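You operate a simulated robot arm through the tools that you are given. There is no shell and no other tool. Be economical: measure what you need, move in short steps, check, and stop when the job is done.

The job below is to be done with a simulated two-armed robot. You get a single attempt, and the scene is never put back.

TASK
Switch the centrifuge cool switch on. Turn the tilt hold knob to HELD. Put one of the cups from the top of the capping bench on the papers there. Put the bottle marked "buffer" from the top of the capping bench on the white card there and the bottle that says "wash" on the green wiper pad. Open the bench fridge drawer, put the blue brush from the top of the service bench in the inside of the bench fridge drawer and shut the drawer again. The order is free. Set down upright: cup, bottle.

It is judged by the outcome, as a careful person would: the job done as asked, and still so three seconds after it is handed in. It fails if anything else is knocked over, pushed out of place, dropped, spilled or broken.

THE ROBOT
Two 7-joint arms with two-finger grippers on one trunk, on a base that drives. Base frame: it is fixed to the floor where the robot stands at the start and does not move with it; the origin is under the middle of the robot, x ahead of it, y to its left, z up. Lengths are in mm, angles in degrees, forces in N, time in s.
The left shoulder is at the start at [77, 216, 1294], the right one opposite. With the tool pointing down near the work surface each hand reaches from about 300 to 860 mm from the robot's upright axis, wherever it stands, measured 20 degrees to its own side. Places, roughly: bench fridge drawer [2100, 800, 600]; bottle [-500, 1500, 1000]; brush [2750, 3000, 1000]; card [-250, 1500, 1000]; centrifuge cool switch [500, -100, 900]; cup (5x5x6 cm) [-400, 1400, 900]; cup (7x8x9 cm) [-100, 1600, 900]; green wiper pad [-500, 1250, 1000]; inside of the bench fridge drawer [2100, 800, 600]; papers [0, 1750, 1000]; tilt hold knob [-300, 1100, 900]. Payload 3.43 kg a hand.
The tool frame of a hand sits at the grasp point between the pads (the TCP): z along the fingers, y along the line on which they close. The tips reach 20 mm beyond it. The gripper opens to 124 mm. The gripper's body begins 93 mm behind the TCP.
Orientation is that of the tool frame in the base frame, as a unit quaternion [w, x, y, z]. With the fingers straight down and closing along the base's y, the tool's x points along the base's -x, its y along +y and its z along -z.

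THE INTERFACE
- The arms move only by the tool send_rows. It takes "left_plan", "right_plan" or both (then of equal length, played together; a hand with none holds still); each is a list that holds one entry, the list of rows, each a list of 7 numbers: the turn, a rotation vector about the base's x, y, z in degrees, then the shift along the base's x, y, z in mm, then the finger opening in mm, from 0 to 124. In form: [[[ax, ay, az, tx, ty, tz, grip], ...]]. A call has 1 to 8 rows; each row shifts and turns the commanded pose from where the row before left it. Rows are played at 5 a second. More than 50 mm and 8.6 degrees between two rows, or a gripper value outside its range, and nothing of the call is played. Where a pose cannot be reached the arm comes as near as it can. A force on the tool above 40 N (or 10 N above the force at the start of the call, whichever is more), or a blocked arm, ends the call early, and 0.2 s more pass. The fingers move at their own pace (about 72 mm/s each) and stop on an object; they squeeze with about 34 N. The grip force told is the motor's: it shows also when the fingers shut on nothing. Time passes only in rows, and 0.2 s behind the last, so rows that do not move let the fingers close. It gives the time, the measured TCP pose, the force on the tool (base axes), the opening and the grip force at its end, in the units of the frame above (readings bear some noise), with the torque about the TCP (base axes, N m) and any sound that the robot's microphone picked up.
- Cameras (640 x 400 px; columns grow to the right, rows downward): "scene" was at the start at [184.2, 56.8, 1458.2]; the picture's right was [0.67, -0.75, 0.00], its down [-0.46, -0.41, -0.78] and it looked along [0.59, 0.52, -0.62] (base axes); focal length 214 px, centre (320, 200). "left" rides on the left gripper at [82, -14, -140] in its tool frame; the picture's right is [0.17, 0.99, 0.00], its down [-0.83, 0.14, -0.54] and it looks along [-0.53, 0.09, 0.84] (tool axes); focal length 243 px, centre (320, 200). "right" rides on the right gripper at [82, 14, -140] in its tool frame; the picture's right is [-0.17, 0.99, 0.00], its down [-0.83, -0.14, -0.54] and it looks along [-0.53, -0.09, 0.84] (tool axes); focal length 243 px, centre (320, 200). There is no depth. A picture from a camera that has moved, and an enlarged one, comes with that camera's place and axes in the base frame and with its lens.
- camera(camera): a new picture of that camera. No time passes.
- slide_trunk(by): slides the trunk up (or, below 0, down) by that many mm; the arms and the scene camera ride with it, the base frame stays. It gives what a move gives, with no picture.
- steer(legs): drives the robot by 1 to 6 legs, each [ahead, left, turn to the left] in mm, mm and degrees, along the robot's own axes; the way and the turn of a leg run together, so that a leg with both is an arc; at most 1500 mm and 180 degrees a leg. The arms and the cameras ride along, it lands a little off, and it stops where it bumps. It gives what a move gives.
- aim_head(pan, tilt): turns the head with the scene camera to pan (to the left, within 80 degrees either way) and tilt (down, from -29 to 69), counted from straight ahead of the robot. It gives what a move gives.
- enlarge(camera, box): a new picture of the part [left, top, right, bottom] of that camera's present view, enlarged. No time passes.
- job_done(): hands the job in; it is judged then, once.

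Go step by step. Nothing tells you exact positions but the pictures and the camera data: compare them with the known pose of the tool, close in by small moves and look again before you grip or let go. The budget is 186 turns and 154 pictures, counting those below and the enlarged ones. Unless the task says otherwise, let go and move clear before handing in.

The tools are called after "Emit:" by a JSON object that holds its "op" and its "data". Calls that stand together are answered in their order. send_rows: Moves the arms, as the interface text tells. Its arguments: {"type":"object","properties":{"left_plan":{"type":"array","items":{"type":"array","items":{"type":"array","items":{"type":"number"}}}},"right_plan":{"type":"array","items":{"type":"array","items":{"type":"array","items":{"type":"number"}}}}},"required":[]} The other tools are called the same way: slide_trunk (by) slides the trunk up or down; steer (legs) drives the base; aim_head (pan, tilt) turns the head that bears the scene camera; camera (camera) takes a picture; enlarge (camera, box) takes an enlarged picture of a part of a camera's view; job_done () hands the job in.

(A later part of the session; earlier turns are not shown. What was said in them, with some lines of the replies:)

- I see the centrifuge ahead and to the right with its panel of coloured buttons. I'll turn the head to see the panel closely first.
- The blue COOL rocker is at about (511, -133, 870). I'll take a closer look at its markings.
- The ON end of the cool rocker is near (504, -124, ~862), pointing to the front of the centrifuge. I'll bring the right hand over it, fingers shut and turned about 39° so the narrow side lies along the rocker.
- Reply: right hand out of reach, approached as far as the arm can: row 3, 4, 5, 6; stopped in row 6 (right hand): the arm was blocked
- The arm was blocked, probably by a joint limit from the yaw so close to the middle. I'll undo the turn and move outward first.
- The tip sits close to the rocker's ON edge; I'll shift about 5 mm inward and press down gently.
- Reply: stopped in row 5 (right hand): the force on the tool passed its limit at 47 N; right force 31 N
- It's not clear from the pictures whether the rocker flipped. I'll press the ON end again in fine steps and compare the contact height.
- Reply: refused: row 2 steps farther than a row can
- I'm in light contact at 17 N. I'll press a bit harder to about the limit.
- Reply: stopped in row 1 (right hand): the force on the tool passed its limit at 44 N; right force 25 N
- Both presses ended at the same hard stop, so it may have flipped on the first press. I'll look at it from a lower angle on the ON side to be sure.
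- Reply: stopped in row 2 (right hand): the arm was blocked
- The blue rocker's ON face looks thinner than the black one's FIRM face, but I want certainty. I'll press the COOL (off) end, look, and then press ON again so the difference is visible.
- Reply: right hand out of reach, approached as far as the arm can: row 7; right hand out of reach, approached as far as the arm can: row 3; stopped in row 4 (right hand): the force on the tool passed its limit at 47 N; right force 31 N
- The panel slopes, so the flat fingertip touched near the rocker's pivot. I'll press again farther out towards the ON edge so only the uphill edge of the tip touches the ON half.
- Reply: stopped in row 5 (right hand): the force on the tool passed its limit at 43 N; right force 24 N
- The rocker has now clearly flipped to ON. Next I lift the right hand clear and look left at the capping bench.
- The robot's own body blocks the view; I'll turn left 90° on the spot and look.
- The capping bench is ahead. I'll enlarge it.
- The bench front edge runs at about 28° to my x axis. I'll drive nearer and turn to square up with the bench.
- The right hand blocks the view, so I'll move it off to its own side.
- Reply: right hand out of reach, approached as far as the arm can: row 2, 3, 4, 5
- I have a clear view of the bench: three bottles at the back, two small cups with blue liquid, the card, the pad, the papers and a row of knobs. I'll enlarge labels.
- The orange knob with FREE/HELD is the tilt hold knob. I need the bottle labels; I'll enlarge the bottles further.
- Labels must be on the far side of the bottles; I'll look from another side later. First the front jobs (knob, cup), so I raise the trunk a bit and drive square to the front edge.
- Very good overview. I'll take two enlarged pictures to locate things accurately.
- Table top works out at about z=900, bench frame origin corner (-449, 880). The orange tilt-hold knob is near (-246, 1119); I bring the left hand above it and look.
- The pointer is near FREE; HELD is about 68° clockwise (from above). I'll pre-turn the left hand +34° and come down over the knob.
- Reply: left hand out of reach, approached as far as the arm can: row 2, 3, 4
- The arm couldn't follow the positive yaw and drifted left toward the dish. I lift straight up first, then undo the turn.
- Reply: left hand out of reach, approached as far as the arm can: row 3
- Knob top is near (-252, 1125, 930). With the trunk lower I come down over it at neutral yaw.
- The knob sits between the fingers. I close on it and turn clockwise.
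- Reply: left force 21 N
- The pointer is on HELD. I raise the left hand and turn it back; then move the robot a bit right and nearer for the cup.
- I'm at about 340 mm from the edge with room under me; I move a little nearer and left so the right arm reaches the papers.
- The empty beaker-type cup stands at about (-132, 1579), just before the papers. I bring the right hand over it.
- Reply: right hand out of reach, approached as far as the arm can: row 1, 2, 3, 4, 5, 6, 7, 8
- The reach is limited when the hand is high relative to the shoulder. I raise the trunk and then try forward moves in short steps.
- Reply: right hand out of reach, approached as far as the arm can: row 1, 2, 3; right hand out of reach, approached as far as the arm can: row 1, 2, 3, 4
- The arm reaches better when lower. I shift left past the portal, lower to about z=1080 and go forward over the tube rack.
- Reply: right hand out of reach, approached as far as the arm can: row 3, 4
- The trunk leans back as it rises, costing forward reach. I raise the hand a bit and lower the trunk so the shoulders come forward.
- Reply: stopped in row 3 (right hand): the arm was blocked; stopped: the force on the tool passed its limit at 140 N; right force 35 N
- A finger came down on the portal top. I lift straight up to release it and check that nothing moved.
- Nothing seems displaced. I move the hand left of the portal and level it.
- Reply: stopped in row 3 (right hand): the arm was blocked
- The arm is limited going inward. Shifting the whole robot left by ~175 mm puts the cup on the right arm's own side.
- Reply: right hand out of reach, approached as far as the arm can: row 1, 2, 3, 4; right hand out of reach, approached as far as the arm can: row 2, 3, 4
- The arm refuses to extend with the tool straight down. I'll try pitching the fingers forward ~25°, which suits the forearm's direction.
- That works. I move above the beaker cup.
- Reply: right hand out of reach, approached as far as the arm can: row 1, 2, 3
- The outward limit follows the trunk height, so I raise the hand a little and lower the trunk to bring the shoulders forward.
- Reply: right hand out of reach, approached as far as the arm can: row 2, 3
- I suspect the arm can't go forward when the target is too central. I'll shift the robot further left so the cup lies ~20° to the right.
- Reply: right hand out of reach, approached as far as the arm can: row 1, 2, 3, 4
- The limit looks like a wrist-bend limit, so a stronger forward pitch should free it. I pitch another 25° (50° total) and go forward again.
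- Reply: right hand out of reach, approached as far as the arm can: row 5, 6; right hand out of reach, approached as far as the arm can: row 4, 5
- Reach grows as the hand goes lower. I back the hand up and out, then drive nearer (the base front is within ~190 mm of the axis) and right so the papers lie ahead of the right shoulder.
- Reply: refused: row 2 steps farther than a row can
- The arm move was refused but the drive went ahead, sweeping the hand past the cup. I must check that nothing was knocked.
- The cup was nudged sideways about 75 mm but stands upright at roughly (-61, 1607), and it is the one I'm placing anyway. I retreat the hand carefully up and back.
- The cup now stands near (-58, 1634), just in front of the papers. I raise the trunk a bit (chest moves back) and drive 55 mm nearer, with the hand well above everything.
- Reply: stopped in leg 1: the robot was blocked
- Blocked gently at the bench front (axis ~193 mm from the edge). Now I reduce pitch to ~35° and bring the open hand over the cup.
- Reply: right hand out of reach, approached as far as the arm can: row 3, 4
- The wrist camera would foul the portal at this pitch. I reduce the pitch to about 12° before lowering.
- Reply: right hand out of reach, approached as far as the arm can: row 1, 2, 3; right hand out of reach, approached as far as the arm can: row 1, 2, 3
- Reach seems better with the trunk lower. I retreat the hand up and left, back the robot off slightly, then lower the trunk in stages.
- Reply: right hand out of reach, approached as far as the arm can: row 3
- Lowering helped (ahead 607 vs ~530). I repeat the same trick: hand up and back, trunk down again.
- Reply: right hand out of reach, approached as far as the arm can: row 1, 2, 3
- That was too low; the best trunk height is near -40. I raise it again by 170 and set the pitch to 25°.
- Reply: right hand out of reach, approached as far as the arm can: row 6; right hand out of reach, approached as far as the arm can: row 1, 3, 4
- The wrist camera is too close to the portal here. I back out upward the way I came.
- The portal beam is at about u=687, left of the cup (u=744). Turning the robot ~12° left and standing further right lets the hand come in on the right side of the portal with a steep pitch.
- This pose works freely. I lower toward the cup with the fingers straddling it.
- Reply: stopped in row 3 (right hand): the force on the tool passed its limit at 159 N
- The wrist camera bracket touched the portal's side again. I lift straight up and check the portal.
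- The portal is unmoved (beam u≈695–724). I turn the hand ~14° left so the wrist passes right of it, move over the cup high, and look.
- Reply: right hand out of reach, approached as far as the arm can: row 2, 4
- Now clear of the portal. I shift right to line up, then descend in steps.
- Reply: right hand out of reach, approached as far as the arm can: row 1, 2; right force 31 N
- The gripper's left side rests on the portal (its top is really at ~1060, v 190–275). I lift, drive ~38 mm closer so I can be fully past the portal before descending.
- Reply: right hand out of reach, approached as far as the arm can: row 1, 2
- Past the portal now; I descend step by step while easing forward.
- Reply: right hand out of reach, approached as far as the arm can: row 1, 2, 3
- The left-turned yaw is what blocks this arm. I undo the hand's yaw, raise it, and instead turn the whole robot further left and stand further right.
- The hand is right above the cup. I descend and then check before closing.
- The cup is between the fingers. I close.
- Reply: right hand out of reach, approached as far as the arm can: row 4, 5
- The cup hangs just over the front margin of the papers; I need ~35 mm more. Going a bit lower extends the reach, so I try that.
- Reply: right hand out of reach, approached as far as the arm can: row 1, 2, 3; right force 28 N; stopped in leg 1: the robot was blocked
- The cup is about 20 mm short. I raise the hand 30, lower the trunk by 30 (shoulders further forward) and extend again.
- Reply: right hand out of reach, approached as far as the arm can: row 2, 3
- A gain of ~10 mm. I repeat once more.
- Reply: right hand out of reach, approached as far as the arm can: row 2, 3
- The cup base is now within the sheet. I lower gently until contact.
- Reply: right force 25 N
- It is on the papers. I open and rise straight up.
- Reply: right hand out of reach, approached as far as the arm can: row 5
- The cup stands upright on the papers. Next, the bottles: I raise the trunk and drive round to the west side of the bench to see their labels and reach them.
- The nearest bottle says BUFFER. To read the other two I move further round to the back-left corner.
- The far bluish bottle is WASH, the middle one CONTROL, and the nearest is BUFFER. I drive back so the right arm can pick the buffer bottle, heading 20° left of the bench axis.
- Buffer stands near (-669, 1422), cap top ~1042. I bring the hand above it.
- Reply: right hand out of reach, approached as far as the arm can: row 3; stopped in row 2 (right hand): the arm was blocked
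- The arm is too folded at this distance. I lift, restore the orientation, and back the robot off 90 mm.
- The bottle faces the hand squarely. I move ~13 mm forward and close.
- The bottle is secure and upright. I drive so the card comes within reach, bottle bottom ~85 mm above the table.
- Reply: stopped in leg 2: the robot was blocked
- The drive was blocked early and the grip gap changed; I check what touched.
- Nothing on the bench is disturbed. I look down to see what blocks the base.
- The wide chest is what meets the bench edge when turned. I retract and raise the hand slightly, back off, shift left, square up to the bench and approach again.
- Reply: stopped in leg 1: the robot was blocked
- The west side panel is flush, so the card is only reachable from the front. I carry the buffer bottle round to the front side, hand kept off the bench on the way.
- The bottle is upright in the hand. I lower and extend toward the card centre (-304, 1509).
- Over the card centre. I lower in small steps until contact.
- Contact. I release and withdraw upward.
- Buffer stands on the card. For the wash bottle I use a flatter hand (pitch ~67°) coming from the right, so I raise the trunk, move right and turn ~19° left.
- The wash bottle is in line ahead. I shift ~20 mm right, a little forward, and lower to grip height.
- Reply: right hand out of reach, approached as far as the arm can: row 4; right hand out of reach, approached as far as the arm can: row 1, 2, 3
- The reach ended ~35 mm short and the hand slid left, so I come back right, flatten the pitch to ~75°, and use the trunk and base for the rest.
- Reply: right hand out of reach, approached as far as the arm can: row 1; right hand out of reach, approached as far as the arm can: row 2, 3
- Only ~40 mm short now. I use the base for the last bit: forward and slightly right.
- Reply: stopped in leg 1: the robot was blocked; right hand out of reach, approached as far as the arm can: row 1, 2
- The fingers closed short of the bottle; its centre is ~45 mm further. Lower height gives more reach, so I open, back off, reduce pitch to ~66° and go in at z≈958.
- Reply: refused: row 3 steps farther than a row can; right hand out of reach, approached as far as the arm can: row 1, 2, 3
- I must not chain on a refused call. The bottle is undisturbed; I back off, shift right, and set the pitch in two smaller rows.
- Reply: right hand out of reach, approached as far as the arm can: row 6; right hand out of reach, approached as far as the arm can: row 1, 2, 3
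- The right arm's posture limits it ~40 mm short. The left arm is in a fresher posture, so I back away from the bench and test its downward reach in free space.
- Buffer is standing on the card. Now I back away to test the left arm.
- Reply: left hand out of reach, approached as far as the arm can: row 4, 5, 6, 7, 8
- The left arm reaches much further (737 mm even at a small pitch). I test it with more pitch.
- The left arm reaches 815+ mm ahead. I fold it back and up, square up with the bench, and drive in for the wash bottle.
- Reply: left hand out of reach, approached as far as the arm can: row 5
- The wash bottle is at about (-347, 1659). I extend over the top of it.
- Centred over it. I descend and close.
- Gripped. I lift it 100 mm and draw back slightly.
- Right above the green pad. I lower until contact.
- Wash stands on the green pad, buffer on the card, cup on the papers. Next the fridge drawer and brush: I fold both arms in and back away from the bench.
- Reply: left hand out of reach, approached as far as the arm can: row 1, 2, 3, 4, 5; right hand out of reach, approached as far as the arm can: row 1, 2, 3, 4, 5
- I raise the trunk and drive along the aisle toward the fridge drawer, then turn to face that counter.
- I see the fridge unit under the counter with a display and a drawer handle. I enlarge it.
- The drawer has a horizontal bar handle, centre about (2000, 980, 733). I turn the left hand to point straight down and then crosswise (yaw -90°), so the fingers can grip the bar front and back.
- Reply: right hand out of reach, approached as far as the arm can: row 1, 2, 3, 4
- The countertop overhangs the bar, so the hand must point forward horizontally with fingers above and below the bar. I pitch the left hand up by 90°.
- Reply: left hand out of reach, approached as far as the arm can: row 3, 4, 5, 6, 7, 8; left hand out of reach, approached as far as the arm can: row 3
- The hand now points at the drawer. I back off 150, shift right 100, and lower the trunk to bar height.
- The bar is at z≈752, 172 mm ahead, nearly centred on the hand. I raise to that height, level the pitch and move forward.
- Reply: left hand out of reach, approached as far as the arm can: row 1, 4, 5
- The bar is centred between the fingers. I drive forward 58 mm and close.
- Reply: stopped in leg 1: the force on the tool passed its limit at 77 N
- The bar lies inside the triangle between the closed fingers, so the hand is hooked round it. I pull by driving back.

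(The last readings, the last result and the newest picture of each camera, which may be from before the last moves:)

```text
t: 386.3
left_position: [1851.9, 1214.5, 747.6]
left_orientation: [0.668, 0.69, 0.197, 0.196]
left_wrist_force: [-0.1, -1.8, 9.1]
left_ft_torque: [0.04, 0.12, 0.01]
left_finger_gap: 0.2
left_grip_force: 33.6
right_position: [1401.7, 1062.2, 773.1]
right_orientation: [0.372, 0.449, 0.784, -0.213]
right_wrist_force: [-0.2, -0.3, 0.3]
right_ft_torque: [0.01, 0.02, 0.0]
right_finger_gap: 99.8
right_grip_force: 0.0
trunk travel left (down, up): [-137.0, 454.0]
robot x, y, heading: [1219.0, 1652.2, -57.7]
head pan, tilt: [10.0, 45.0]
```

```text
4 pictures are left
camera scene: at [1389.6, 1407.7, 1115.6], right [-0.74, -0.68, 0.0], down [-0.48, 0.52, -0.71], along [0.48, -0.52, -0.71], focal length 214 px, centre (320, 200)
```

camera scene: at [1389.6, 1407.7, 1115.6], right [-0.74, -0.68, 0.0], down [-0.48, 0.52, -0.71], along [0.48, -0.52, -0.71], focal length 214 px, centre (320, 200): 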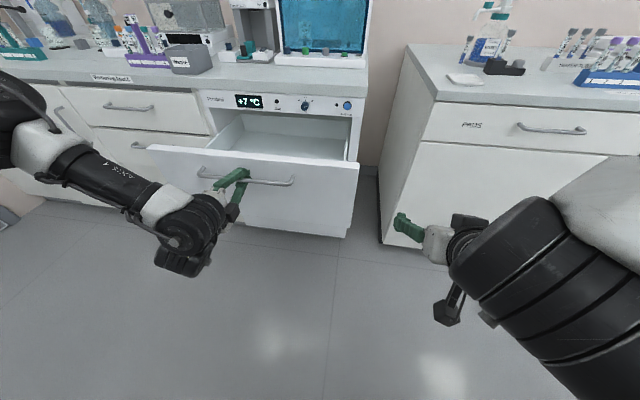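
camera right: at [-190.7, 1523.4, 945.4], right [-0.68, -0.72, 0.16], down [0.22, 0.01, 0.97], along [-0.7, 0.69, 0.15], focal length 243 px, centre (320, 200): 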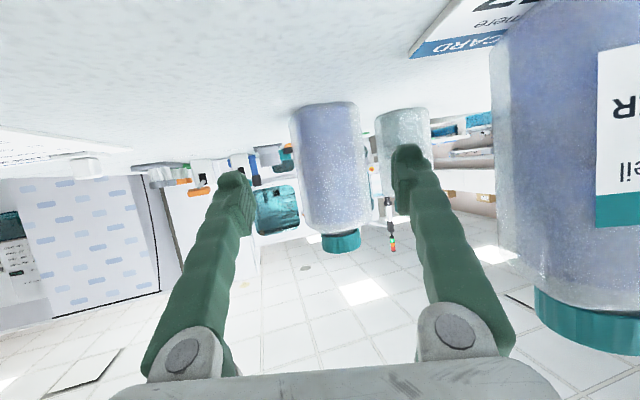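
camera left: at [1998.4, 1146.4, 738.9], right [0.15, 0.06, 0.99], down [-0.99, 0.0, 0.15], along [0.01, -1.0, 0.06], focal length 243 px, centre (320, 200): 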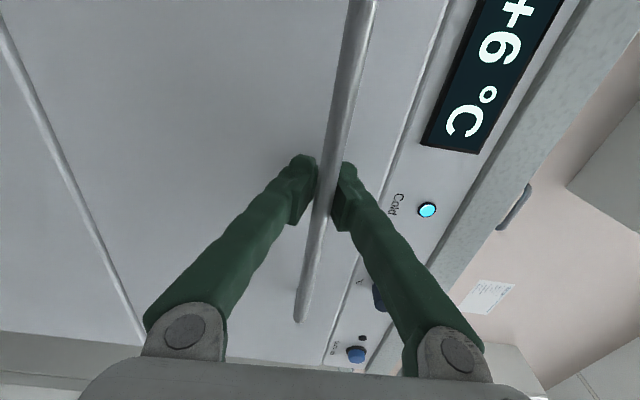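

The drawer is open. I open the fingers, back out of the handle and raise the trunk.

Emit:
{"op": "send_rows", "data": {"left_plan": [[[0, 0, 0, 0, 0, -4, 30], [0, 0, 0, 0, 0, 0, 70], [0, 0, 0, 0, 0, 0, 80]]]}}

Emit:
{"op": "steer", "data": {"legs": [[-70, 0, 0]]}}

Emit:
{"op": "slide_trunk", "data": {"by": 440}}

```text
t: 387.1
left_position: [1854.0, 1214.3, 744.7]
left_orientation: [0.667, 0.691, 0.198, 0.195]
left_wrist_force: [-0.7, 0.2, -0.1]
left_ft_torque: [0.05, 0.03, -0.02]
left_finger_gap: 80.0
left_grip_force: 0.2
right_position: [1403.0, 1063.0, 774.8]
right_orientation: [0.37, 0.449, 0.785, -0.213]
right_wrist_force: [0.0, -1.0, -0.6]
right_ft_torque: [-0.03, -0.03, 0.0]
right_finger_gap: 99.8
right_grip_force: 0.1
trunk travel left (down, up): [-137.0, 454.0]
robot x, y, heading: [1219.2, 1644.9, -57.2]
head pan, tilt: [10.0, 45.0]
```

```text
t: 388.2
left_position: [1840.6, 1236.8, 737.4]
left_orientation: [0.664, 0.694, 0.2, 0.195]
left_wrist_force: [0.0, 0.4, -0.3]
left_ft_torque: [0.02, 0.01, 0.01]
left_finger_gap: 80.1
left_grip_force: 0.1
right_position: [1389.2, 1085.4, 768.2]
right_orientation: [0.367, 0.45, 0.786, -0.211]
right_wrist_force: [0.2, -0.3, 0.3]
right_ft_torque: [-0.02, 0.01, -0.03]
right_finger_gap: 99.7
right_grip_force: 0.2
trunk travel left (down, up): [-137.0, 454.0]
robot x, y, heading: [1202.3, 1678.9, -57.3]
head pan, tilt: [10.0, 45.0]
stopped in leg 1: the robot was blocked; the commanded pose is now the measured one
```

```text
refused: 440 is not a number from -400 to 400
```

Emit:
{"op": "send_rows", "data": {"left_plan": [[[0, 0, 0, -12, 18, 0, 80], [0, 0, 0, -12, 18, 0, 80], [0, 0, 0, -12, 18, 0, 80]]]}}

```text
t: 389.0
left_position: [1803.8, 1289.6, 734.3]
left_orientation: [0.663, 0.695, 0.2, 0.195]
left_wrist_force: [-0.1, -0.8, -0.2]
left_ft_torque: [-0.02, 0.0, 0.03]
left_finger_gap: 80.1
left_grip_force: 0.1
right_position: [1388.6, 1084.6, 764.5]
right_orientation: [0.365, 0.451, 0.787, -0.21]
right_wrist_force: [-0.2, 0.6, 0.4]
right_ft_torque: [0.0, -0.01, 0.0]
right_finger_gap: 100.1
right_grip_force: 0.1
trunk travel left (down, up): [-137.0, 454.0]
robot x, y, heading: [1200.7, 1676.8, -57.3]
head pan, tilt: [10.0, 45.0]
```

Emit:
{"op": "slide_trunk", "data": {"by": 390}}

Emit:
{"op": "steer", "data": {"legs": [[220, 0, 0], [0, 950, 0], [0, 0, 90.6]]}}

Emit:
{"op": "aim_head", "data": {"pan": 15, "tilt": 25}}

Emit:
{"op": "camera", "data": {"camera": "scene"}}

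```text
t: 392.7
left_position: [1800.1, 1296.3, 1208.0]
left_orientation: [0.706, 0.65, 0.187, 0.208]
left_wrist_force: [0.1, 0.4, 0.7]
left_ft_torque: [-0.03, 0.0, -0.03]
left_finger_gap: 79.8
left_grip_force: 0.1
right_position: [1382.9, 1091.9, 1160.1]
right_orientation: [0.37, 0.45, 0.784, -0.213]
right_wrist_force: [0.5, 0.5, 0.2]
right_ft_torque: [-0.01, 0.01, 0.01]
right_finger_gap: 99.8
right_grip_force: 0.0
trunk travel left (down, up): [-527.0, 64.0]
robot x, y, heading: [1195.6, 1675.4, -57.4]
head pan, tilt: [10.0, 45.0]
```

```text
t: 412.6
left_position: [2498.5, 2614.4, 1209.7]
left_orientation: [0.349, 0.324, 0.594, 0.649]
left_wrist_force: [0.3, -0.3, 0.4]
left_ft_torque: [-0.02, -0.03, -0.02]
left_finger_gap: 79.8
left_grip_force: 0.1
right_position: [2706.4, 2200.7, 1162.5]
right_orientation: [0.412, -0.24, 0.872, 0.112]
right_wrist_force: [-0.2, 0.0, 0.6]
right_ft_torque: [-0.01, -0.02, 0.02]
right_finger_gap: 99.7
right_grip_force: 0.0
trunk travel left (down, up): [-527.0, 64.0]
robot x, y, heading: [2122.6, 2013.2, 33.1]
head pan, tilt: [10.0, 45.0]
```

```text
t: 413.4
left_position: [2498.2, 2613.5, 1208.8]
left_orientation: [0.349, 0.325, 0.594, 0.648]
left_wrist_force: [-0.5, 1.3, -1.5]
left_ft_torque: [0.0, 0.02, 0.0]
left_finger_gap: 80.0
left_grip_force: 0.0
right_position: [2705.3, 2200.0, 1162.7]
right_orientation: [0.412, -0.241, 0.871, 0.113]
right_wrist_force: [0.0, -0.1, -0.4]
right_ft_torque: [0.0, 0.0, 0.02]
right_finger_gap: 99.8
right_grip_force: 0.0
trunk travel left (down, up): [-527.0, 64.0]
robot x, y, heading: [2126.4, 2008.7, 33.4]
head pan, tilt: [15.0, 25.0]
```

```text
3 pictures are left
camera scene: at [2249.0, 2120.0, 1568.7], right [0.74, -0.67, 0.0], down [-0.28, -0.32, -0.91], along [0.6, 0.67, -0.42], focal length 214 px, centre (320, 200)
```

scene: 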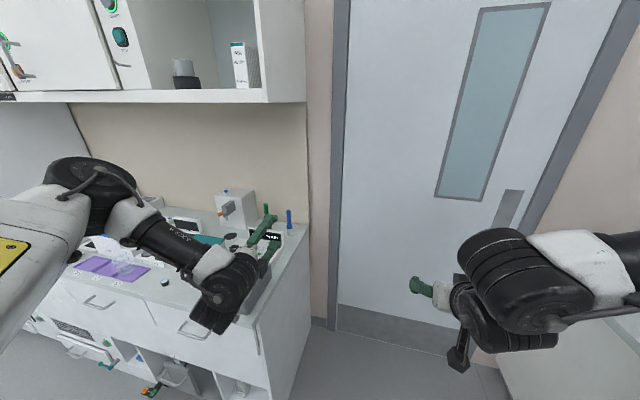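

I see the service bench ahead-left. I enlarge it to find the blue brush.

Emit:
{"op": "enlarge", "data": {"camera": "scene", "box": [60, 180, 320, 330]}}

```text
2.46 times, centred on (190, 255) of scene
camera zoom: at [2249.0, 2120.0, 1568.7], right [0.74, -0.67, 0.0], down [-0.28, -0.32, -0.91], along [0.6, 0.67, -0.42], focal length 528 px, centre (640, 65)
```

zoom: 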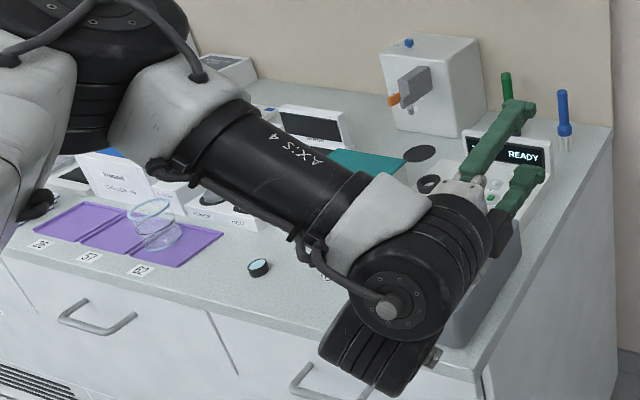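

The blue brush stands upright at about (2786, 2968), top z≈1043, near the right rear corner of the service bench. I approach from the bench's right side, facing it with the right arm.

Emit:
{"op": "steer", "data": {"legs": [[0, -170, 0], [0, 0, 90], [0, -880, 0]]}}

```text
t: 430.0
left_position: [2218.8, 2632.3, 1208.2]
left_orientation: [-0.198, -0.183, 0.65, 0.71]
left_wrist_force: [0.2, 0.4, -0.1]
left_ft_torque: [-0.01, 0.0, 0.0]
left_finger_gap: 80.0
left_grip_force: 0.0
right_position: [2636.5, 2826.1, 1163.3]
right_orientation: [-0.217, 0.783, -0.453, -0.368]
right_wrist_force: [0.1, -0.2, -0.6]
right_ft_torque: [0.0, 0.02, -0.01]
right_finger_gap: 99.7
right_grip_force: 0.1
trunk travel left (down, up): [-527.0, 64.0]
robot x, y, heading: [2818.6, 2245.0, 121.5]
head pan, tilt: [15.0, 25.0]
stopped in leg 3: the robot was blocked; the commanded pose is now the measured one
```

Blocked a little early, but the brush is within the right arm's reach. I move the right hand sideways above it.

Emit:
{"op": "send_rows", "data": {"right_plan": [[[0, 0, 0, 40, 24, -5, 80], [0, 0, 0, 40, 24, -10, 80], [0, 0, 0, 40, 24, -15, 80], [0, 0, 0, 40, 24, -15, 80], [0, 0, 0, -8, 14, -15, 80]]]}}

Emit:
{"op": "camera", "data": {"camera": "right"}}

```text
t: 431.4
left_position: [2196.0, 2616.1, 1203.1]
left_orientation: [-0.198, -0.193, 0.648, 0.709]
left_wrist_force: [0.3, -0.2, -0.4]
left_ft_torque: [-0.02, 0.0, -0.04]
left_finger_gap: 79.9
left_grip_force: 0.0
right_position: [2728.2, 2849.9, 1128.6]
right_orientation: [-0.225, 0.793, -0.437, -0.359]
right_wrist_force: [-0.1, -0.1, -0.2]
right_ft_torque: [0.01, 0.01, -0.02]
right_finger_gap: 79.9
right_grip_force: 0.1
right hand out of reach, approached as far as the arm can: row 3, 4, 5
trunk travel left (down, up): [-527.0, 64.0]
robot x, y, heading: [2817.8, 2243.4, 121.9]
head pan, tilt: [15.0, 25.0]
stopped in row 5 (right hand): the arm was blocked; the commanded pose is now the measured one
```

```text
1 pictures are left
camera right: at [2797.3, 2705.3, 1154.1], right [-0.9, -0.42, 0.09], down [0.02, 0.15, 0.99], along [-0.43, 0.89, -0.13], focal length 243 px, centre (320, 200)
```

right: 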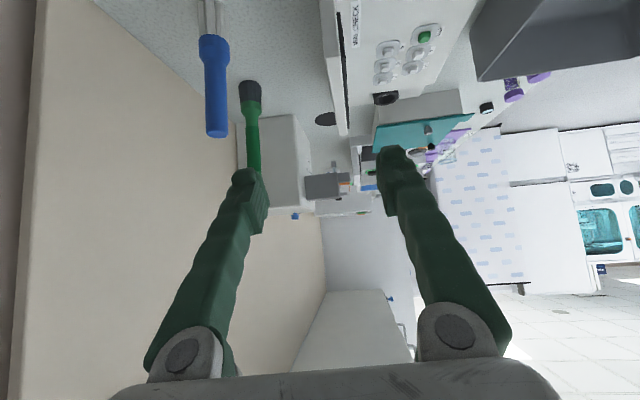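

The brush is at about (2785, 2957). Turning the robot 9° right puts it straight ahead of the hand; then I lower to z≈1012 outside the bench edge.

Emit:
{"op": "steer", "data": {"legs": [[0, 0, -9]]}}

Emit:
{"op": "send_rows", "data": {"right_plan": [[[0, 0, 0, 0, 0, -40, 80], [0, 0, 0, 0, 0, -40, 80], [0, 0, 0, 0, 0, -36, 80]]]}}

```text
t: 432.2
left_position: [2203.3, 2629.8, 1204.8]
left_orientation: [-0.196, -0.187, 0.652, 0.708]
left_wrist_force: [-0.2, -0.6, 0.1]
left_ft_torque: [-0.04, -0.02, -0.02]
left_finger_gap: 80.1
left_grip_force: 0.0
right_position: [2730.8, 2849.2, 1124.2]
right_orientation: [-0.226, 0.797, -0.43, -0.358]
right_wrist_force: [0.8, -0.8, 0.7]
right_ft_torque: [0.04, -0.01, -0.02]
right_finger_gap: 80.2
right_grip_force: 0.0
trunk travel left (down, up): [-527.0, 64.0]
robot x, y, heading: [2811.7, 2246.1, 121.7]
head pan, tilt: [15.0, 25.0]
stopped in leg 1: the robot was blocked; the commanded pose is now the measured one
```

```text
t: 433.0
left_position: [2217.7, 2631.9, 1207.4]
left_orientation: [-0.197, -0.181, 0.651, 0.711]
left_wrist_force: [-0.9, 0.0, 0.2]
left_ft_torque: [-0.04, 0.01, -0.01]
left_finger_gap: 79.9
left_grip_force: 0.1
right_position: [2744.6, 2837.5, 1013.6]
right_orientation: [-0.227, 0.791, -0.439, -0.361]
right_wrist_force: [-0.1, 0.0, 0.0]
right_ft_torque: [0.01, 0.02, -0.04]
right_finger_gap: 80.1
right_grip_force: 0.1
right hand out of reach, approached as far as the arm can: row 2, 3
trunk travel left (down, up): [-527.0, 64.0]
robot x, y, heading: [2809.1, 2244.3, 121.1]
head pan, tilt: [15.0, 25.0]
```

The right elbow meets the wall. I raise the hand, step left, turn 31° right and come in diagonally so the elbow stays clear.

Emit:
{"op": "send_rows", "data": {"right_plan": [[[0, 0, 0, -5, -5, 40, 80], [0, 0, 0, -5, -5, 40, 80], [0, 0, 0, -5, -5, 30, 80]]]}}

Emit:
{"op": "steer", "data": {"legs": [[0, 150, 0], [0, 0, -31]]}}

```text
t: 433.8
left_position: [2203.1, 2631.1, 1199.7]
left_orientation: [-0.193, -0.187, 0.652, 0.709]
left_wrist_force: [0.0, 0.0, 1.3]
left_ft_torque: [0.0, 0.0, 0.03]
left_finger_gap: 80.1
left_grip_force: 0.1
right_position: [2709.9, 2820.4, 1119.2]
right_orientation: [-0.225, 0.798, -0.432, -0.356]
right_wrist_force: [-0.5, 0.1, 0.3]
right_ft_torque: [0.01, -0.01, 0.01]
right_finger_gap: 80.1
right_grip_force: 0.1
trunk travel left (down, up): [-527.0, 64.0]
robot x, y, heading: [2814.4, 2244.1, 121.4]
head pan, tilt: [15.0, 25.0]
```

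```text
t: 438.6
left_position: [2382.6, 2809.9, 1207.7]
left_orientation: [0.0, 0.004, 0.676, 0.737]
left_wrist_force: [-0.6, 0.7, 0.5]
left_ft_torque: [-0.02, -0.05, 0.0]
left_finger_gap: 80.0
left_grip_force: 0.1
right_position: [2915.9, 2707.6, 1119.8]
right_orientation: [-0.31, 0.643, -0.638, -0.287]
right_wrist_force: [-0.4, -0.3, 0.1]
right_ft_torque: [-0.01, -0.03, 0.01]
right_finger_gap: 80.1
right_grip_force: 0.0
trunk travel left (down, up): [-527.0, 64.0]
robot x, y, heading: [2681.0, 2161.1, 89.7]
head pan, tilt: [15.0, 25.0]
```

Emit:
{"op": "steer", "data": {"legs": [[150, 110, 0]]}}

Emit:
{"op": "send_rows", "data": {"right_plan": [[[0, 0, 0, 0, 0, -36, 84], [0, 0, 0, 0, 0, -36, 84], [0, 0, 0, 0, 0, -34, 84]]]}}

```text
t: 440.7
left_position: [2274.3, 2957.4, 1207.4]
left_orientation: [0.0, 0.006, 0.677, 0.736]
left_wrist_force: [0.0, 0.1, -0.1]
left_ft_torque: [-0.01, 0.01, -0.01]
left_finger_gap: 80.0
left_grip_force: 0.0
right_position: [2807.9, 2854.7, 1119.3]
right_orientation: [-0.31, 0.643, -0.639, -0.288]
right_wrist_force: [-0.1, 0.0, 1.2]
right_ft_torque: [0.04, -0.04, -0.04]
right_finger_gap: 80.0
right_grip_force: 0.0
trunk travel left (down, up): [-527.0, 64.0]
robot x, y, heading: [2571.2, 2310.1, 89.7]
head pan, tilt: [15.0, 25.0]
```

```text
t: 441.5
left_position: [2259.6, 2952.3, 1210.2]
left_orientation: [0.005, 0.0, 0.675, 0.738]
left_wrist_force: [-0.7, 0.2, 0.0]
left_ft_torque: [-0.01, -0.02, 0.0]
left_finger_gap: 80.1
left_grip_force: 0.0
right_position: [2794.8, 2849.9, 1022.0]
right_orientation: [-0.316, 0.645, -0.633, -0.289]
right_wrist_force: [-0.5, 1.1, -0.2]
right_ft_torque: [0.03, -0.02, -0.02]
right_finger_gap: 83.8
right_grip_force: 0.1
trunk travel left (down, up): [-527.0, 64.0]
robot x, y, heading: [2567.0, 2310.9, 89.7]
head pan, tilt: [15.0, 25.0]
```

The hand is in line; I go forward with the fingers straddling the brush handle.

Emit:
{"op": "send_rows", "data": {"right_plan": [[[0, 0, 0, -5, 35, -3, 84], [0, 0, 0, -5, 35, -3, 84], [0, 0, 0, 0, 33, -3, 84]]]}}

```text
t: 442.3
left_position: [2276.6, 2960.1, 1208.8]
left_orientation: [0.0, 0.005, 0.678, 0.735]
left_wrist_force: [0.0, -0.2, 0.1]
left_ft_torque: [0.01, 0.0, -0.02]
left_finger_gap: 79.8
left_grip_force: 0.0
right_position: [2774.2, 2937.8, 1009.9]
right_orientation: [0.312, -0.64, 0.642, 0.285]
right_wrist_force: [-0.1, 1.0, -0.2]
right_ft_torque: [-0.03, 0.0, 0.02]
right_finger_gap: 83.8
right_grip_force: 0.0
right hand out of reach, approached as far as the arm can: row 2, 3
trunk travel left (down, up): [-527.0, 64.0]
robot x, y, heading: [2570.5, 2317.3, 89.8]
head pan, tilt: [15.0, 25.0]
```

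Emit:
{"op": "steer", "data": {"legs": [[18, -11, 0]]}}

Emit:
{"op": "send_rows", "data": {"right_plan": [[[0, 0, 0, 0, 0, 0, 50], [0, 0, 0, 0, 0, 0, 15], [0, 0, 0, 0, 0, 0, 0], [0, 0, 0, 0, 0, 0, 0]]]}}

```text
t: 443.1
left_position: [2282.3, 2972.1, 1209.4]
left_orientation: [0.001, 0.003, 0.676, 0.737]
left_wrist_force: [-0.1, -0.4, -0.4]
left_ft_torque: [-0.06, 0.0, -0.02]
left_finger_gap: 80.0
left_grip_force: 0.0
right_position: [2780.5, 2951.5, 1013.5]
right_orientation: [-0.314, 0.64, -0.64, -0.287]
right_wrist_force: [-1.1, -0.8, -0.2]
right_ft_torque: [0.02, -0.01, -0.01]
right_finger_gap: 84.1
right_grip_force: 0.2
trunk travel left (down, up): [-527.0, 64.0]
robot x, y, heading: [2583.2, 2330.1, 90.3]
head pan, tilt: [15.0, 25.0]
```

```text
t: 444.1
left_position: [2285.2, 2976.9, 1207.8]
left_orientation: [0.0, 0.003, 0.677, 0.736]
left_wrist_force: [-0.4, 1.0, 0.0]
left_ft_torque: [-0.01, 0.01, 0.03]
left_finger_gap: 79.9
left_grip_force: 0.1
right_position: [2781.9, 2954.0, 1011.5]
right_orientation: [-0.313, 0.64, -0.64, -0.287]
right_wrist_force: [-0.2, 0.8, 2.8]
right_ft_torque: [0.09, 0.09, 0.01]
right_finger_gap: 20.1
right_grip_force: 33.9
trunk travel left (down, up): [-527.0, 64.0]
robot x, y, heading: [2580.9, 2331.1, 89.5]
head pan, tilt: [15.0, 25.0]
```

Gripped (20 mm handle). I lift it with the trunk and arm.

Emit:
{"op": "slide_trunk", "data": {"by": 60}}

Emit:
{"op": "send_rows", "data": {"right_plan": [[[0, 0, 0, 0, -15, 35, 0], [0, 0, 0, 0, -25, 35, 0], [0, 0, 0, 0, -30, 30, 0]]]}}

```text
t: 445.1
left_position: [2283.7, 2956.2, 1380.8]
left_orientation: [-0.002, 0.003, 0.607, 0.795]
left_wrist_force: [0.2, -0.2, -0.6]
left_ft_torque: [0.06, 0.02, -0.01]
left_finger_gap: 79.9
left_grip_force: 0.0
right_position: [2781.7, 2970.0, 1171.4]
right_orientation: [0.366, -0.611, 0.617, 0.335]
right_wrist_force: [0.4, 0.5, -1.2]
right_ft_torque: [-0.01, 0.02, 0.02]
right_finger_gap: 20.4
right_grip_force: 33.9
trunk travel left (down, up): [-587.0, 4.0]
robot x, y, heading: [2583.7, 2328.7, 89.5]
head pan, tilt: [15.0, 25.0]
```

```text
t: 445.9
left_position: [2284.9, 2956.4, 1382.1]
left_orientation: [-0.002, 0.002, 0.606, 0.795]
left_wrist_force: [0.2, 0.7, -0.5]
left_ft_torque: [0.0, 0.01, 0.0]
left_finger_gap: 80.1
left_grip_force: 0.1
right_position: [2782.6, 2899.9, 1273.3]
right_orientation: [0.367, -0.61, 0.616, 0.337]
right_wrist_force: [0.3, -0.4, -0.5]
right_ft_torque: [0.0, 0.04, 0.01]
right_finger_gap: 20.3
right_grip_force: 33.8
trunk travel left (down, up): [-587.0, 4.0]
robot x, y, heading: [2582.1, 2331.1, 89.8]
head pan, tilt: [15.0, 25.0]
```

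The brush is held and lifted. I back away from the bench and turn to face the fridge counter.

Emit:
{"op": "steer", "data": {"legs": [[-387, 583, 0], [0, 0, -146.4]]}}

```text
t: 462.3
left_position: [2619.1, 1605.2, 1382.2]
left_orientation: [0.757, 0.578, 0.182, 0.243]
left_wrist_force: [0.7, 0.2, 0.1]
left_ft_torque: [-0.02, -0.01, 0.02]
left_finger_gap: 80.2
left_grip_force: 0.0
right_position: [2180.4, 1359.9, 1273.1]
right_orientation: [0.433, 0.401, 0.768, -0.248]
right_wrist_force: [0.0, -0.1, -0.4]
right_ft_torque: [0.01, 0.03, -0.03]
right_finger_gap: 19.8
right_grip_force: 33.5
trunk travel left (down, up): [-587.0, 4.0]
robot x, y, heading: [2010.9, 1942.9, -55.1]
head pan, tilt: [15.0, 25.0]
```

Emit:
{"op": "steer", "data": {"legs": [[120, -348, -1.4]]}}

Emit:
{"op": "slide_trunk", "data": {"by": -280}}

Emit:
{"op": "send_rows", "data": {"right_plan": [[[6.6, 4.5, 0, 0, 0, 0, 0], [6.6, 4.5, 0, 0, 0, 0, 0], [6.6, 4.5, 0, 0, 0, 0, 0], [6.6, 4.5, 0, 0, 0, 0, 0], [6.6, 4.5, 0, 0, 0, 0, 0]]]}}

```text
t: 467.5
left_position: [2394.2, 1293.0, 1382.2]
left_orientation: [0.76, 0.58, 0.176, 0.235]
left_wrist_force: [0.6, -0.5, 0.2]
left_ft_torque: [-0.03, -0.04, 0.0]
left_finger_gap: 79.9
left_grip_force: 0.1
right_position: [1951.1, 1059.3, 1273.3]
right_orientation: [0.43, 0.409, 0.764, -0.252]
right_wrist_force: [-0.1, 0.4, -0.4]
right_ft_torque: [0.03, -0.01, 0.0]
right_finger_gap: 20.0
right_grip_force: 34.0
trunk travel left (down, up): [-587.0, 4.0]
robot x, y, heading: [1797.8, 1642.4, -55.9]
head pan, tilt: [15.0, 25.0]
```

```text
t: 470.3
left_position: [2394.1, 1293.1, 1103.3]
left_orientation: [0.761, 0.579, 0.175, 0.236]
left_wrist_force: [0.8, -0.4, -0.1]
left_ft_torque: [-0.02, 0.02, 0.02]
left_finger_gap: 79.8
left_grip_force: 0.1
right_position: [1952.6, 1058.2, 957.9]
right_orientation: [0.398, 0.418, 0.782, -0.234]
right_wrist_force: [-0.7, 1.0, -0.3]
right_ft_torque: [0.01, 0.04, -0.01]
right_finger_gap: 20.0
right_grip_force: 34.3
trunk travel left (down, up): [-307.0, 284.0]
robot x, y, heading: [1795.0, 1644.0, -56.3]
head pan, tilt: [15.0, 25.0]
```

```text
t: 471.5
left_position: [2395.2, 1291.7, 1101.4]
left_orientation: [0.76, 0.58, 0.176, 0.234]
left_wrist_force: [-0.3, 0.1, 0.8]
left_ft_torque: [-0.02, -0.03, 0.03]
left_finger_gap: 80.1
left_grip_force: 0.0
right_position: [1951.8, 1057.4, 957.5]
right_orientation: [0.196, 0.453, 0.86, -0.129]
right_wrist_force: [0.0, -0.8, -1.0]
right_ft_torque: [-0.03, -0.01, 0.0]
right_finger_gap: 19.6
right_grip_force: 34.2
right hand out of reach, approached as far as the arm can: row 4, 5
trunk travel left (down, up): [-307.0, 284.0]
robot x, y, heading: [1798.0, 1642.9, -56.0]
head pan, tilt: [15.0, 25.0]
```

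The hand is over the open drawer. I lower, and use the last picture to verify before releasing.

Emit:
{"op": "send_rows", "data": {"right_plan": [[[0, 0, 0, 0, 0, -40, 0], [0, 0, 0, 0, 0, -40, 0], [0, 0, 0, -2, 3, -40, 0], [0, 0, 0, -2, 3, -30, 0]]]}}

Emit:
{"op": "aim_head", "data": {"pan": -15, "tilt": 55}}

Emit:
{"op": "camera", "data": {"camera": "scene"}}

```text
t: 472.5
left_position: [2393.8, 1291.7, 1101.8]
left_orientation: [0.76, 0.58, 0.175, 0.235]
left_wrist_force: [-0.7, 0.2, -0.1]
left_ft_torque: [-0.01, 0.01, 0.03]
left_finger_gap: 80.2
left_grip_force: 0.1
right_position: [1947.0, 1062.1, 808.8]
right_orientation: [0.196, 0.453, 0.86, -0.129]
right_wrist_force: [-0.2, 0.1, -0.8]
right_ft_torque: [-0.01, -0.03, -0.01]
right_finger_gap: 20.0
right_grip_force: 34.4
trunk travel left (down, up): [-307.0, 284.0]
robot x, y, heading: [1795.3, 1643.7, -56.2]
head pan, tilt: [15.0, 25.0]
```

```text
t: 473.5
left_position: [2393.3, 1293.3, 1102.5]
left_orientation: [0.76, 0.579, 0.176, 0.235]
left_wrist_force: [-0.1, -0.5, -0.4]
left_ft_torque: [0.02, -0.02, 0.01]
left_finger_gap: 80.0
left_grip_force: 0.1
right_position: [1946.2, 1063.9, 808.5]
right_orientation: [0.197, 0.453, 0.86, -0.129]
right_wrist_force: [-0.2, 0.1, -1.0]
right_ft_torque: [0.0, 0.01, 0.0]
right_finger_gap: 19.8
right_grip_force: 34.1
trunk travel left (down, up): [-307.0, 284.0]
robot x, y, heading: [1795.2, 1644.1, -56.0]
head pan, tilt: [-15.0, 55.0]
```

```text
0 pictures are left
camera scene: at [1907.8, 1446.4, 1290.6], right [-0.95, -0.32, 0.0], down [-0.27, 0.77, -0.57], along [0.19, -0.54, -0.82], focal length 214 px, centre (320, 200)
```

scene: 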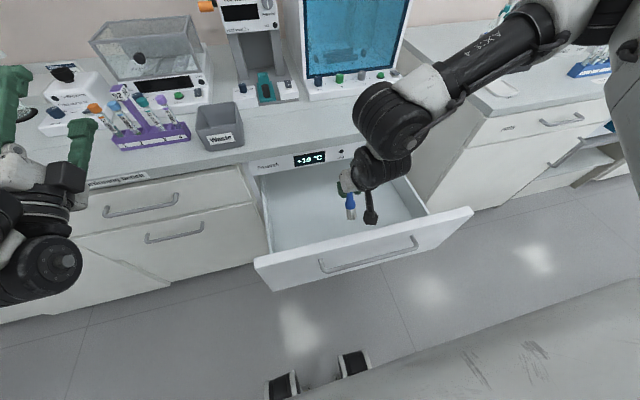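

The brush is well inside the drawer outline. I lower further in small steps until it touches.

Emit:
{"op": "send_rows", "data": {"right_plan": [[[0, 0, 0, 0, 0, -12, 0], [0, 0, 0, 0, 0, -12, 0], [0, 0, 0, 0, 0, -10, 0], [0, 0, 0, 0, 0, -8, 0]]]}}

```text
t: 474.5
left_position: [2395.0, 1293.0, 1102.7]
left_orientation: [0.76, 0.58, 0.176, 0.234]
left_wrist_force: [-0.3, -0.3, 0.6]
left_ft_torque: [0.01, 0.04, -0.01]
left_finger_gap: 80.0
left_grip_force: 0.0
right_position: [1949.5, 1064.2, 765.8]
right_orientation: [0.197, 0.453, 0.86, -0.129]
right_wrist_force: [0.0, 1.1, -0.6]
right_ft_torque: [-0.04, -0.02, 0.0]
right_finger_gap: 19.7
right_grip_force: 33.9
trunk travel left (down, up): [-307.0, 284.0]
robot x, y, heading: [1797.9, 1643.9, -56.1]
head pan, tilt: [-15.0, 55.0]
```

Emit:
{"op": "send_rows", "data": {"right_plan": [[[0, 0, 0, 0, 0, -7, 0], [0, 0, 0, 0, 0, -7, 0], [0, 0, 0, 0, 0, -6, 0], [0, 0, 0, 0, 0, -5, 0]]]}}

```text
t: 475.5
left_position: [2394.2, 1292.8, 1102.7]
left_orientation: [0.76, 0.58, 0.175, 0.235]
left_wrist_force: [0.2, 0.0, -0.4]
left_ft_torque: [-0.02, 0.0, -0.03]
left_finger_gap: 79.8
left_grip_force: 0.1
right_position: [1946.5, 1064.3, 740.3]
right_orientation: [0.197, 0.453, 0.86, -0.129]
right_wrist_force: [0.7, 0.6, 0.6]
right_ft_torque: [0.02, 0.01, -0.03]
right_finger_gap: 19.9
right_grip_force: 34.3
trunk travel left (down, up): [-307.0, 284.0]
robot x, y, heading: [1797.5, 1643.5, -56.1]
head pan, tilt: [-15.0, 55.0]
```

Low enough. I release the brush and raise the hand straight up.

Emit:
{"op": "send_rows", "data": {"right_plan": [[[0, 0, 0, 0, 0, 0, 30], [0, 0, 0, 0, 0, 0, 70], [0, 0, 0, 0, 0, 0, 70], [0, 0, 0, 0, 0, 40, 70], [0, 0, 0, 0, 0, 45, 70], [0, 0, 0, 0, 0, 45, 70], [0, 0, 0, 0, 0, 45, 70], [0, 0, 0, 0, 0, 45, 70]]]}}

```text
t: 477.3
left_position: [2393.7, 1296.3, 1104.1]
left_orientation: [0.76, 0.579, 0.176, 0.235]
left_wrist_force: [-0.6, 0.6, 0.1]
left_ft_torque: [0.04, 0.0, -0.04]
left_finger_gap: 79.9
left_grip_force: 0.1
right_position: [1947.5, 1063.1, 961.1]
right_orientation: [0.197, 0.453, 0.86, -0.129]
right_wrist_force: [0.4, 0.9, -0.1]
right_ft_torque: [-0.03, -0.01, -0.03]
right_finger_gap: 70.1
right_grip_force: 0.1
trunk travel left (down, up): [-307.0, 284.0]
robot x, y, heading: [1798.0, 1643.8, -56.2]
head pan, tilt: [-15.0, 55.0]
```

Now to close the drawer: I back up, shift so the left hand faces the drawer front, and lower.

Emit:
{"op": "steer", "data": {"legs": [[-290, 0, 0], [0, -495, 0]]}}

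Emit:
{"op": "slide_trunk", "data": {"by": -170}}

```text
t: 486.2
left_position: [1827.9, 1265.5, 1102.7]
left_orientation: [0.76, 0.58, 0.176, 0.234]
left_wrist_force: [0.0, -0.6, 0.0]
left_ft_torque: [0.03, -0.02, 0.01]
left_finger_gap: 79.9
left_grip_force: 0.0
right_position: [1382.2, 1034.6, 959.2]
right_orientation: [0.196, 0.453, 0.86, -0.129]
right_wrist_force: [0.2, 0.4, -0.7]
right_ft_torque: [0.01, 0.0, -0.01]
right_finger_gap: 70.0
right_grip_force: 0.1
trunk travel left (down, up): [-307.0, 284.0]
robot x, y, heading: [1229.6, 1615.8, -56.1]
head pan, tilt: [-15.0, 55.0]
```

```text
t: 488.1
left_position: [1840.5, 1248.0, 884.5]
left_orientation: [0.737, 0.609, 0.184, 0.228]
left_wrist_force: [-0.9, 0.3, -0.2]
left_ft_torque: [-0.02, 0.03, 0.03]
left_finger_gap: 79.7
left_grip_force: 0.1
right_position: [1381.8, 1034.2, 789.8]
right_orientation: [0.197, 0.453, 0.86, -0.129]
right_wrist_force: [-0.8, -0.5, 0.0]
right_ft_torque: [-0.01, 0.02, -0.02]
right_finger_gap: 70.0
right_grip_force: 0.0
trunk travel left (down, up): [-137.0, 454.0]
robot x, y, heading: [1229.4, 1617.8, -56.0]
head pan, tilt: [-15.0, 55.0]
```

Emit:
{"op": "send_rows", "data": {"left_plan": [[[4.6, 3.1, 0, -10, 15, -35, 0], [4.6, 3.1, 0, -8, 12, -40, 0], [0, 0, 0, -4, 6, -40, 0], [0, 0, 0, 0, 0, -40, 0], [0, 0, 0, 0, 0, -30, 0]]]}}

```text
t: 489.3
left_position: [1876.8, 1222.5, 801.1]
left_orientation: [0.719, 0.629, 0.193, 0.223]
left_wrist_force: [0.0, 1.0, 0.0]
left_ft_torque: [-0.03, 0.01, 0.0]
left_finger_gap: 0.0
left_grip_force: 33.8
left hand out of reach, approached as far as the arm can: row 1, 2, 3, 4, 5
right_position: [1382.7, 1034.0, 788.8]
right_orientation: [0.196, 0.453, 0.86, -0.129]
right_wrist_force: [0.0, 0.4, 0.4]
right_ft_torque: [0.02, 0.03, 0.0]
right_finger_gap: 70.0
right_grip_force: 0.1
trunk travel left (down, up): [-137.0, 454.0]
robot x, y, heading: [1231.4, 1618.7, -56.3]
head pan, tilt: [-15.0, 55.0]
```

Emit:
{"op": "steer", "data": {"legs": [[-58, 0, 0]]}}

Emit:
{"op": "slide_trunk", "data": {"by": -95}}

```text
t: 490.4
left_position: [1845.2, 1272.3, 800.7]
left_orientation: [0.72, 0.629, 0.192, 0.223]
left_wrist_force: [-0.1, -0.4, 0.2]
left_ft_torque: [0.0, 0.0, 0.02]
left_finger_gap: 0.1
left_grip_force: 33.7
right_position: [1349.6, 1081.6, 789.5]
right_orientation: [0.197, 0.453, 0.86, -0.129]
right_wrist_force: [0.4, 0.3, 0.4]
right_ft_torque: [-0.02, -0.01, -0.03]
right_finger_gap: 70.1
right_grip_force: 0.1
trunk travel left (down, up): [-137.0, 454.0]
robot x, y, heading: [1199.7, 1666.6, -56.1]
head pan, tilt: [-15.0, 55.0]
```

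```text
t: 491.6
left_position: [1851.4, 1260.2, 687.1]
left_orientation: [0.704, 0.646, 0.199, 0.22]
left_wrist_force: [-0.4, 0.2, 0.0]
left_ft_torque: [0.02, 0.04, 0.01]
left_finger_gap: 0.0
left_grip_force: 33.7
right_position: [1349.3, 1082.4, 694.2]
right_orientation: [0.197, 0.453, 0.86, -0.129]
right_wrist_force: [-1.0, 0.4, -0.3]
right_ft_torque: [-0.01, 0.02, -0.01]
right_finger_gap: 69.9
right_grip_force: 0.0
trunk travel left (down, up): [-42.0, 549.0]
robot x, y, heading: [1201.1, 1664.9, -56.2]
head pan, tilt: [-15.0, 55.0]
```

The closed fist is in front of the drawer face, below the bar. I drive forward to push it shut.

Emit:
{"op": "steer", "data": {"legs": [[335, 0, 0]]}}

```text
t: 494.2
left_position: [2027.3, 990.2, 687.2]
left_orientation: [0.705, 0.646, 0.196, 0.216]
left_wrist_force: [0.1, 0.2, -0.3]
left_ft_torque: [0.02, 0.04, 0.03]
left_finger_gap: 0.0
left_grip_force: 34.0
right_position: [1527.2, 813.2, 693.1]
right_orientation: [0.196, 0.454, 0.859, -0.129]
right_wrist_force: [0.7, 0.2, 0.1]
right_ft_torque: [0.0, 0.01, 0.01]
right_finger_gap: 69.9
right_grip_force: 0.0
trunk travel left (down, up): [-42.0, 549.0]
robot x, y, heading: [1375.0, 1395.2, -56.3]
head pan, tilt: [-15.0, 55.0]
stopped in leg 1: the force on the tool passed its limit at 54 N (the readings are from after the stop); the commanded pose is now the measured one
```

The fist stopped at the closed position (even 8 mm further in than the earlier contact). One more small push, then back away.

Emit:
{"op": "steer", "data": {"legs": [[12, 0, 0]]}}

Emit:
{"op": "steer", "data": {"legs": [[-200, 0, 0]]}}

```text
t: 495.0
left_position: [2027.1, 991.0, 685.1]
left_orientation: [0.703, 0.65, 0.196, 0.214]
left_wrist_force: [-8.1, 11.1, 4.1]
left_ft_torque: [-0.07, 0.11, -0.02]
left_finger_gap: 0.1
left_grip_force: 34.0
right_position: [1530.5, 809.9, 694.9]
right_orientation: [0.198, 0.453, 0.859, -0.129]
right_wrist_force: [0.2, 0.7, 0.1]
right_ft_torque: [0.0, -0.01, -0.02]
right_finger_gap: 70.3
right_grip_force: 0.1
trunk travel left (down, up): [-42.0, 549.0]
robot x, y, heading: [1379.2, 1393.0, -56.2]
head pan, tilt: [-15.0, 55.0]
stopped in leg 1: the force on the tool passed its limit at 59 N (the readings are from after the stop); the commanded pose is now the measured one
```

```text
t: 496.8
left_position: [1919.3, 1154.6, 683.3]
left_orientation: [0.702, 0.65, 0.196, 0.215]
left_wrist_force: [-1.0, 0.7, -0.5]
left_ft_torque: [-0.03, -0.01, 0.02]
left_finger_gap: 0.1
left_grip_force: 33.8
right_position: [1422.3, 972.9, 693.6]
right_orientation: [0.196, 0.453, 0.86, -0.129]
right_wrist_force: [-0.1, 0.2, 0.1]
right_ft_torque: [0.01, 0.0, 0.02]
right_finger_gap: 70.1
right_grip_force: 0.0
trunk travel left (down, up): [-42.0, 549.0]
robot x, y, heading: [1274.0, 1555.2, -56.0]
head pan, tilt: [-15.0, 55.0]
```

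The drawer is shut with the brush inside and both hands are clear, so I hand the job in.

Emit:
{"op": "job_done", "data": {}}

```text
The job is handed in.
```

I did all the steps and handed the job in, but the drawer was closed without a final picture because I had used all my pictures. Three things also touched along the way.

- **Centrifuge:** the cool switch is on. My first presses only reached its pivot, so I pressed the off end once to check, then pressed ON and saw it flip.
- **Tilt hold knob:** its pointer is on HELD.
- **Cup:** the empty glass cup stands upright on the papers. The hand pushed it about 75 mm along the bench before I picked it up, but it stayed standing.
- **Bottles:** buffer stands upright on the white card and wash upright on the green wiper pad.
- **Brush and drawer:** I released the blue brush low inside the open fridge drawer, so it may have dropped a few centimetres. I then pushed the drawer until it stopped at its closed position.
- **Contacts:** the right hand hit the portal on the capping bench three times, at up to 159 N. In the pictures afterwards it looked unmoved. The base also bumped the bench fronts gently a few times.
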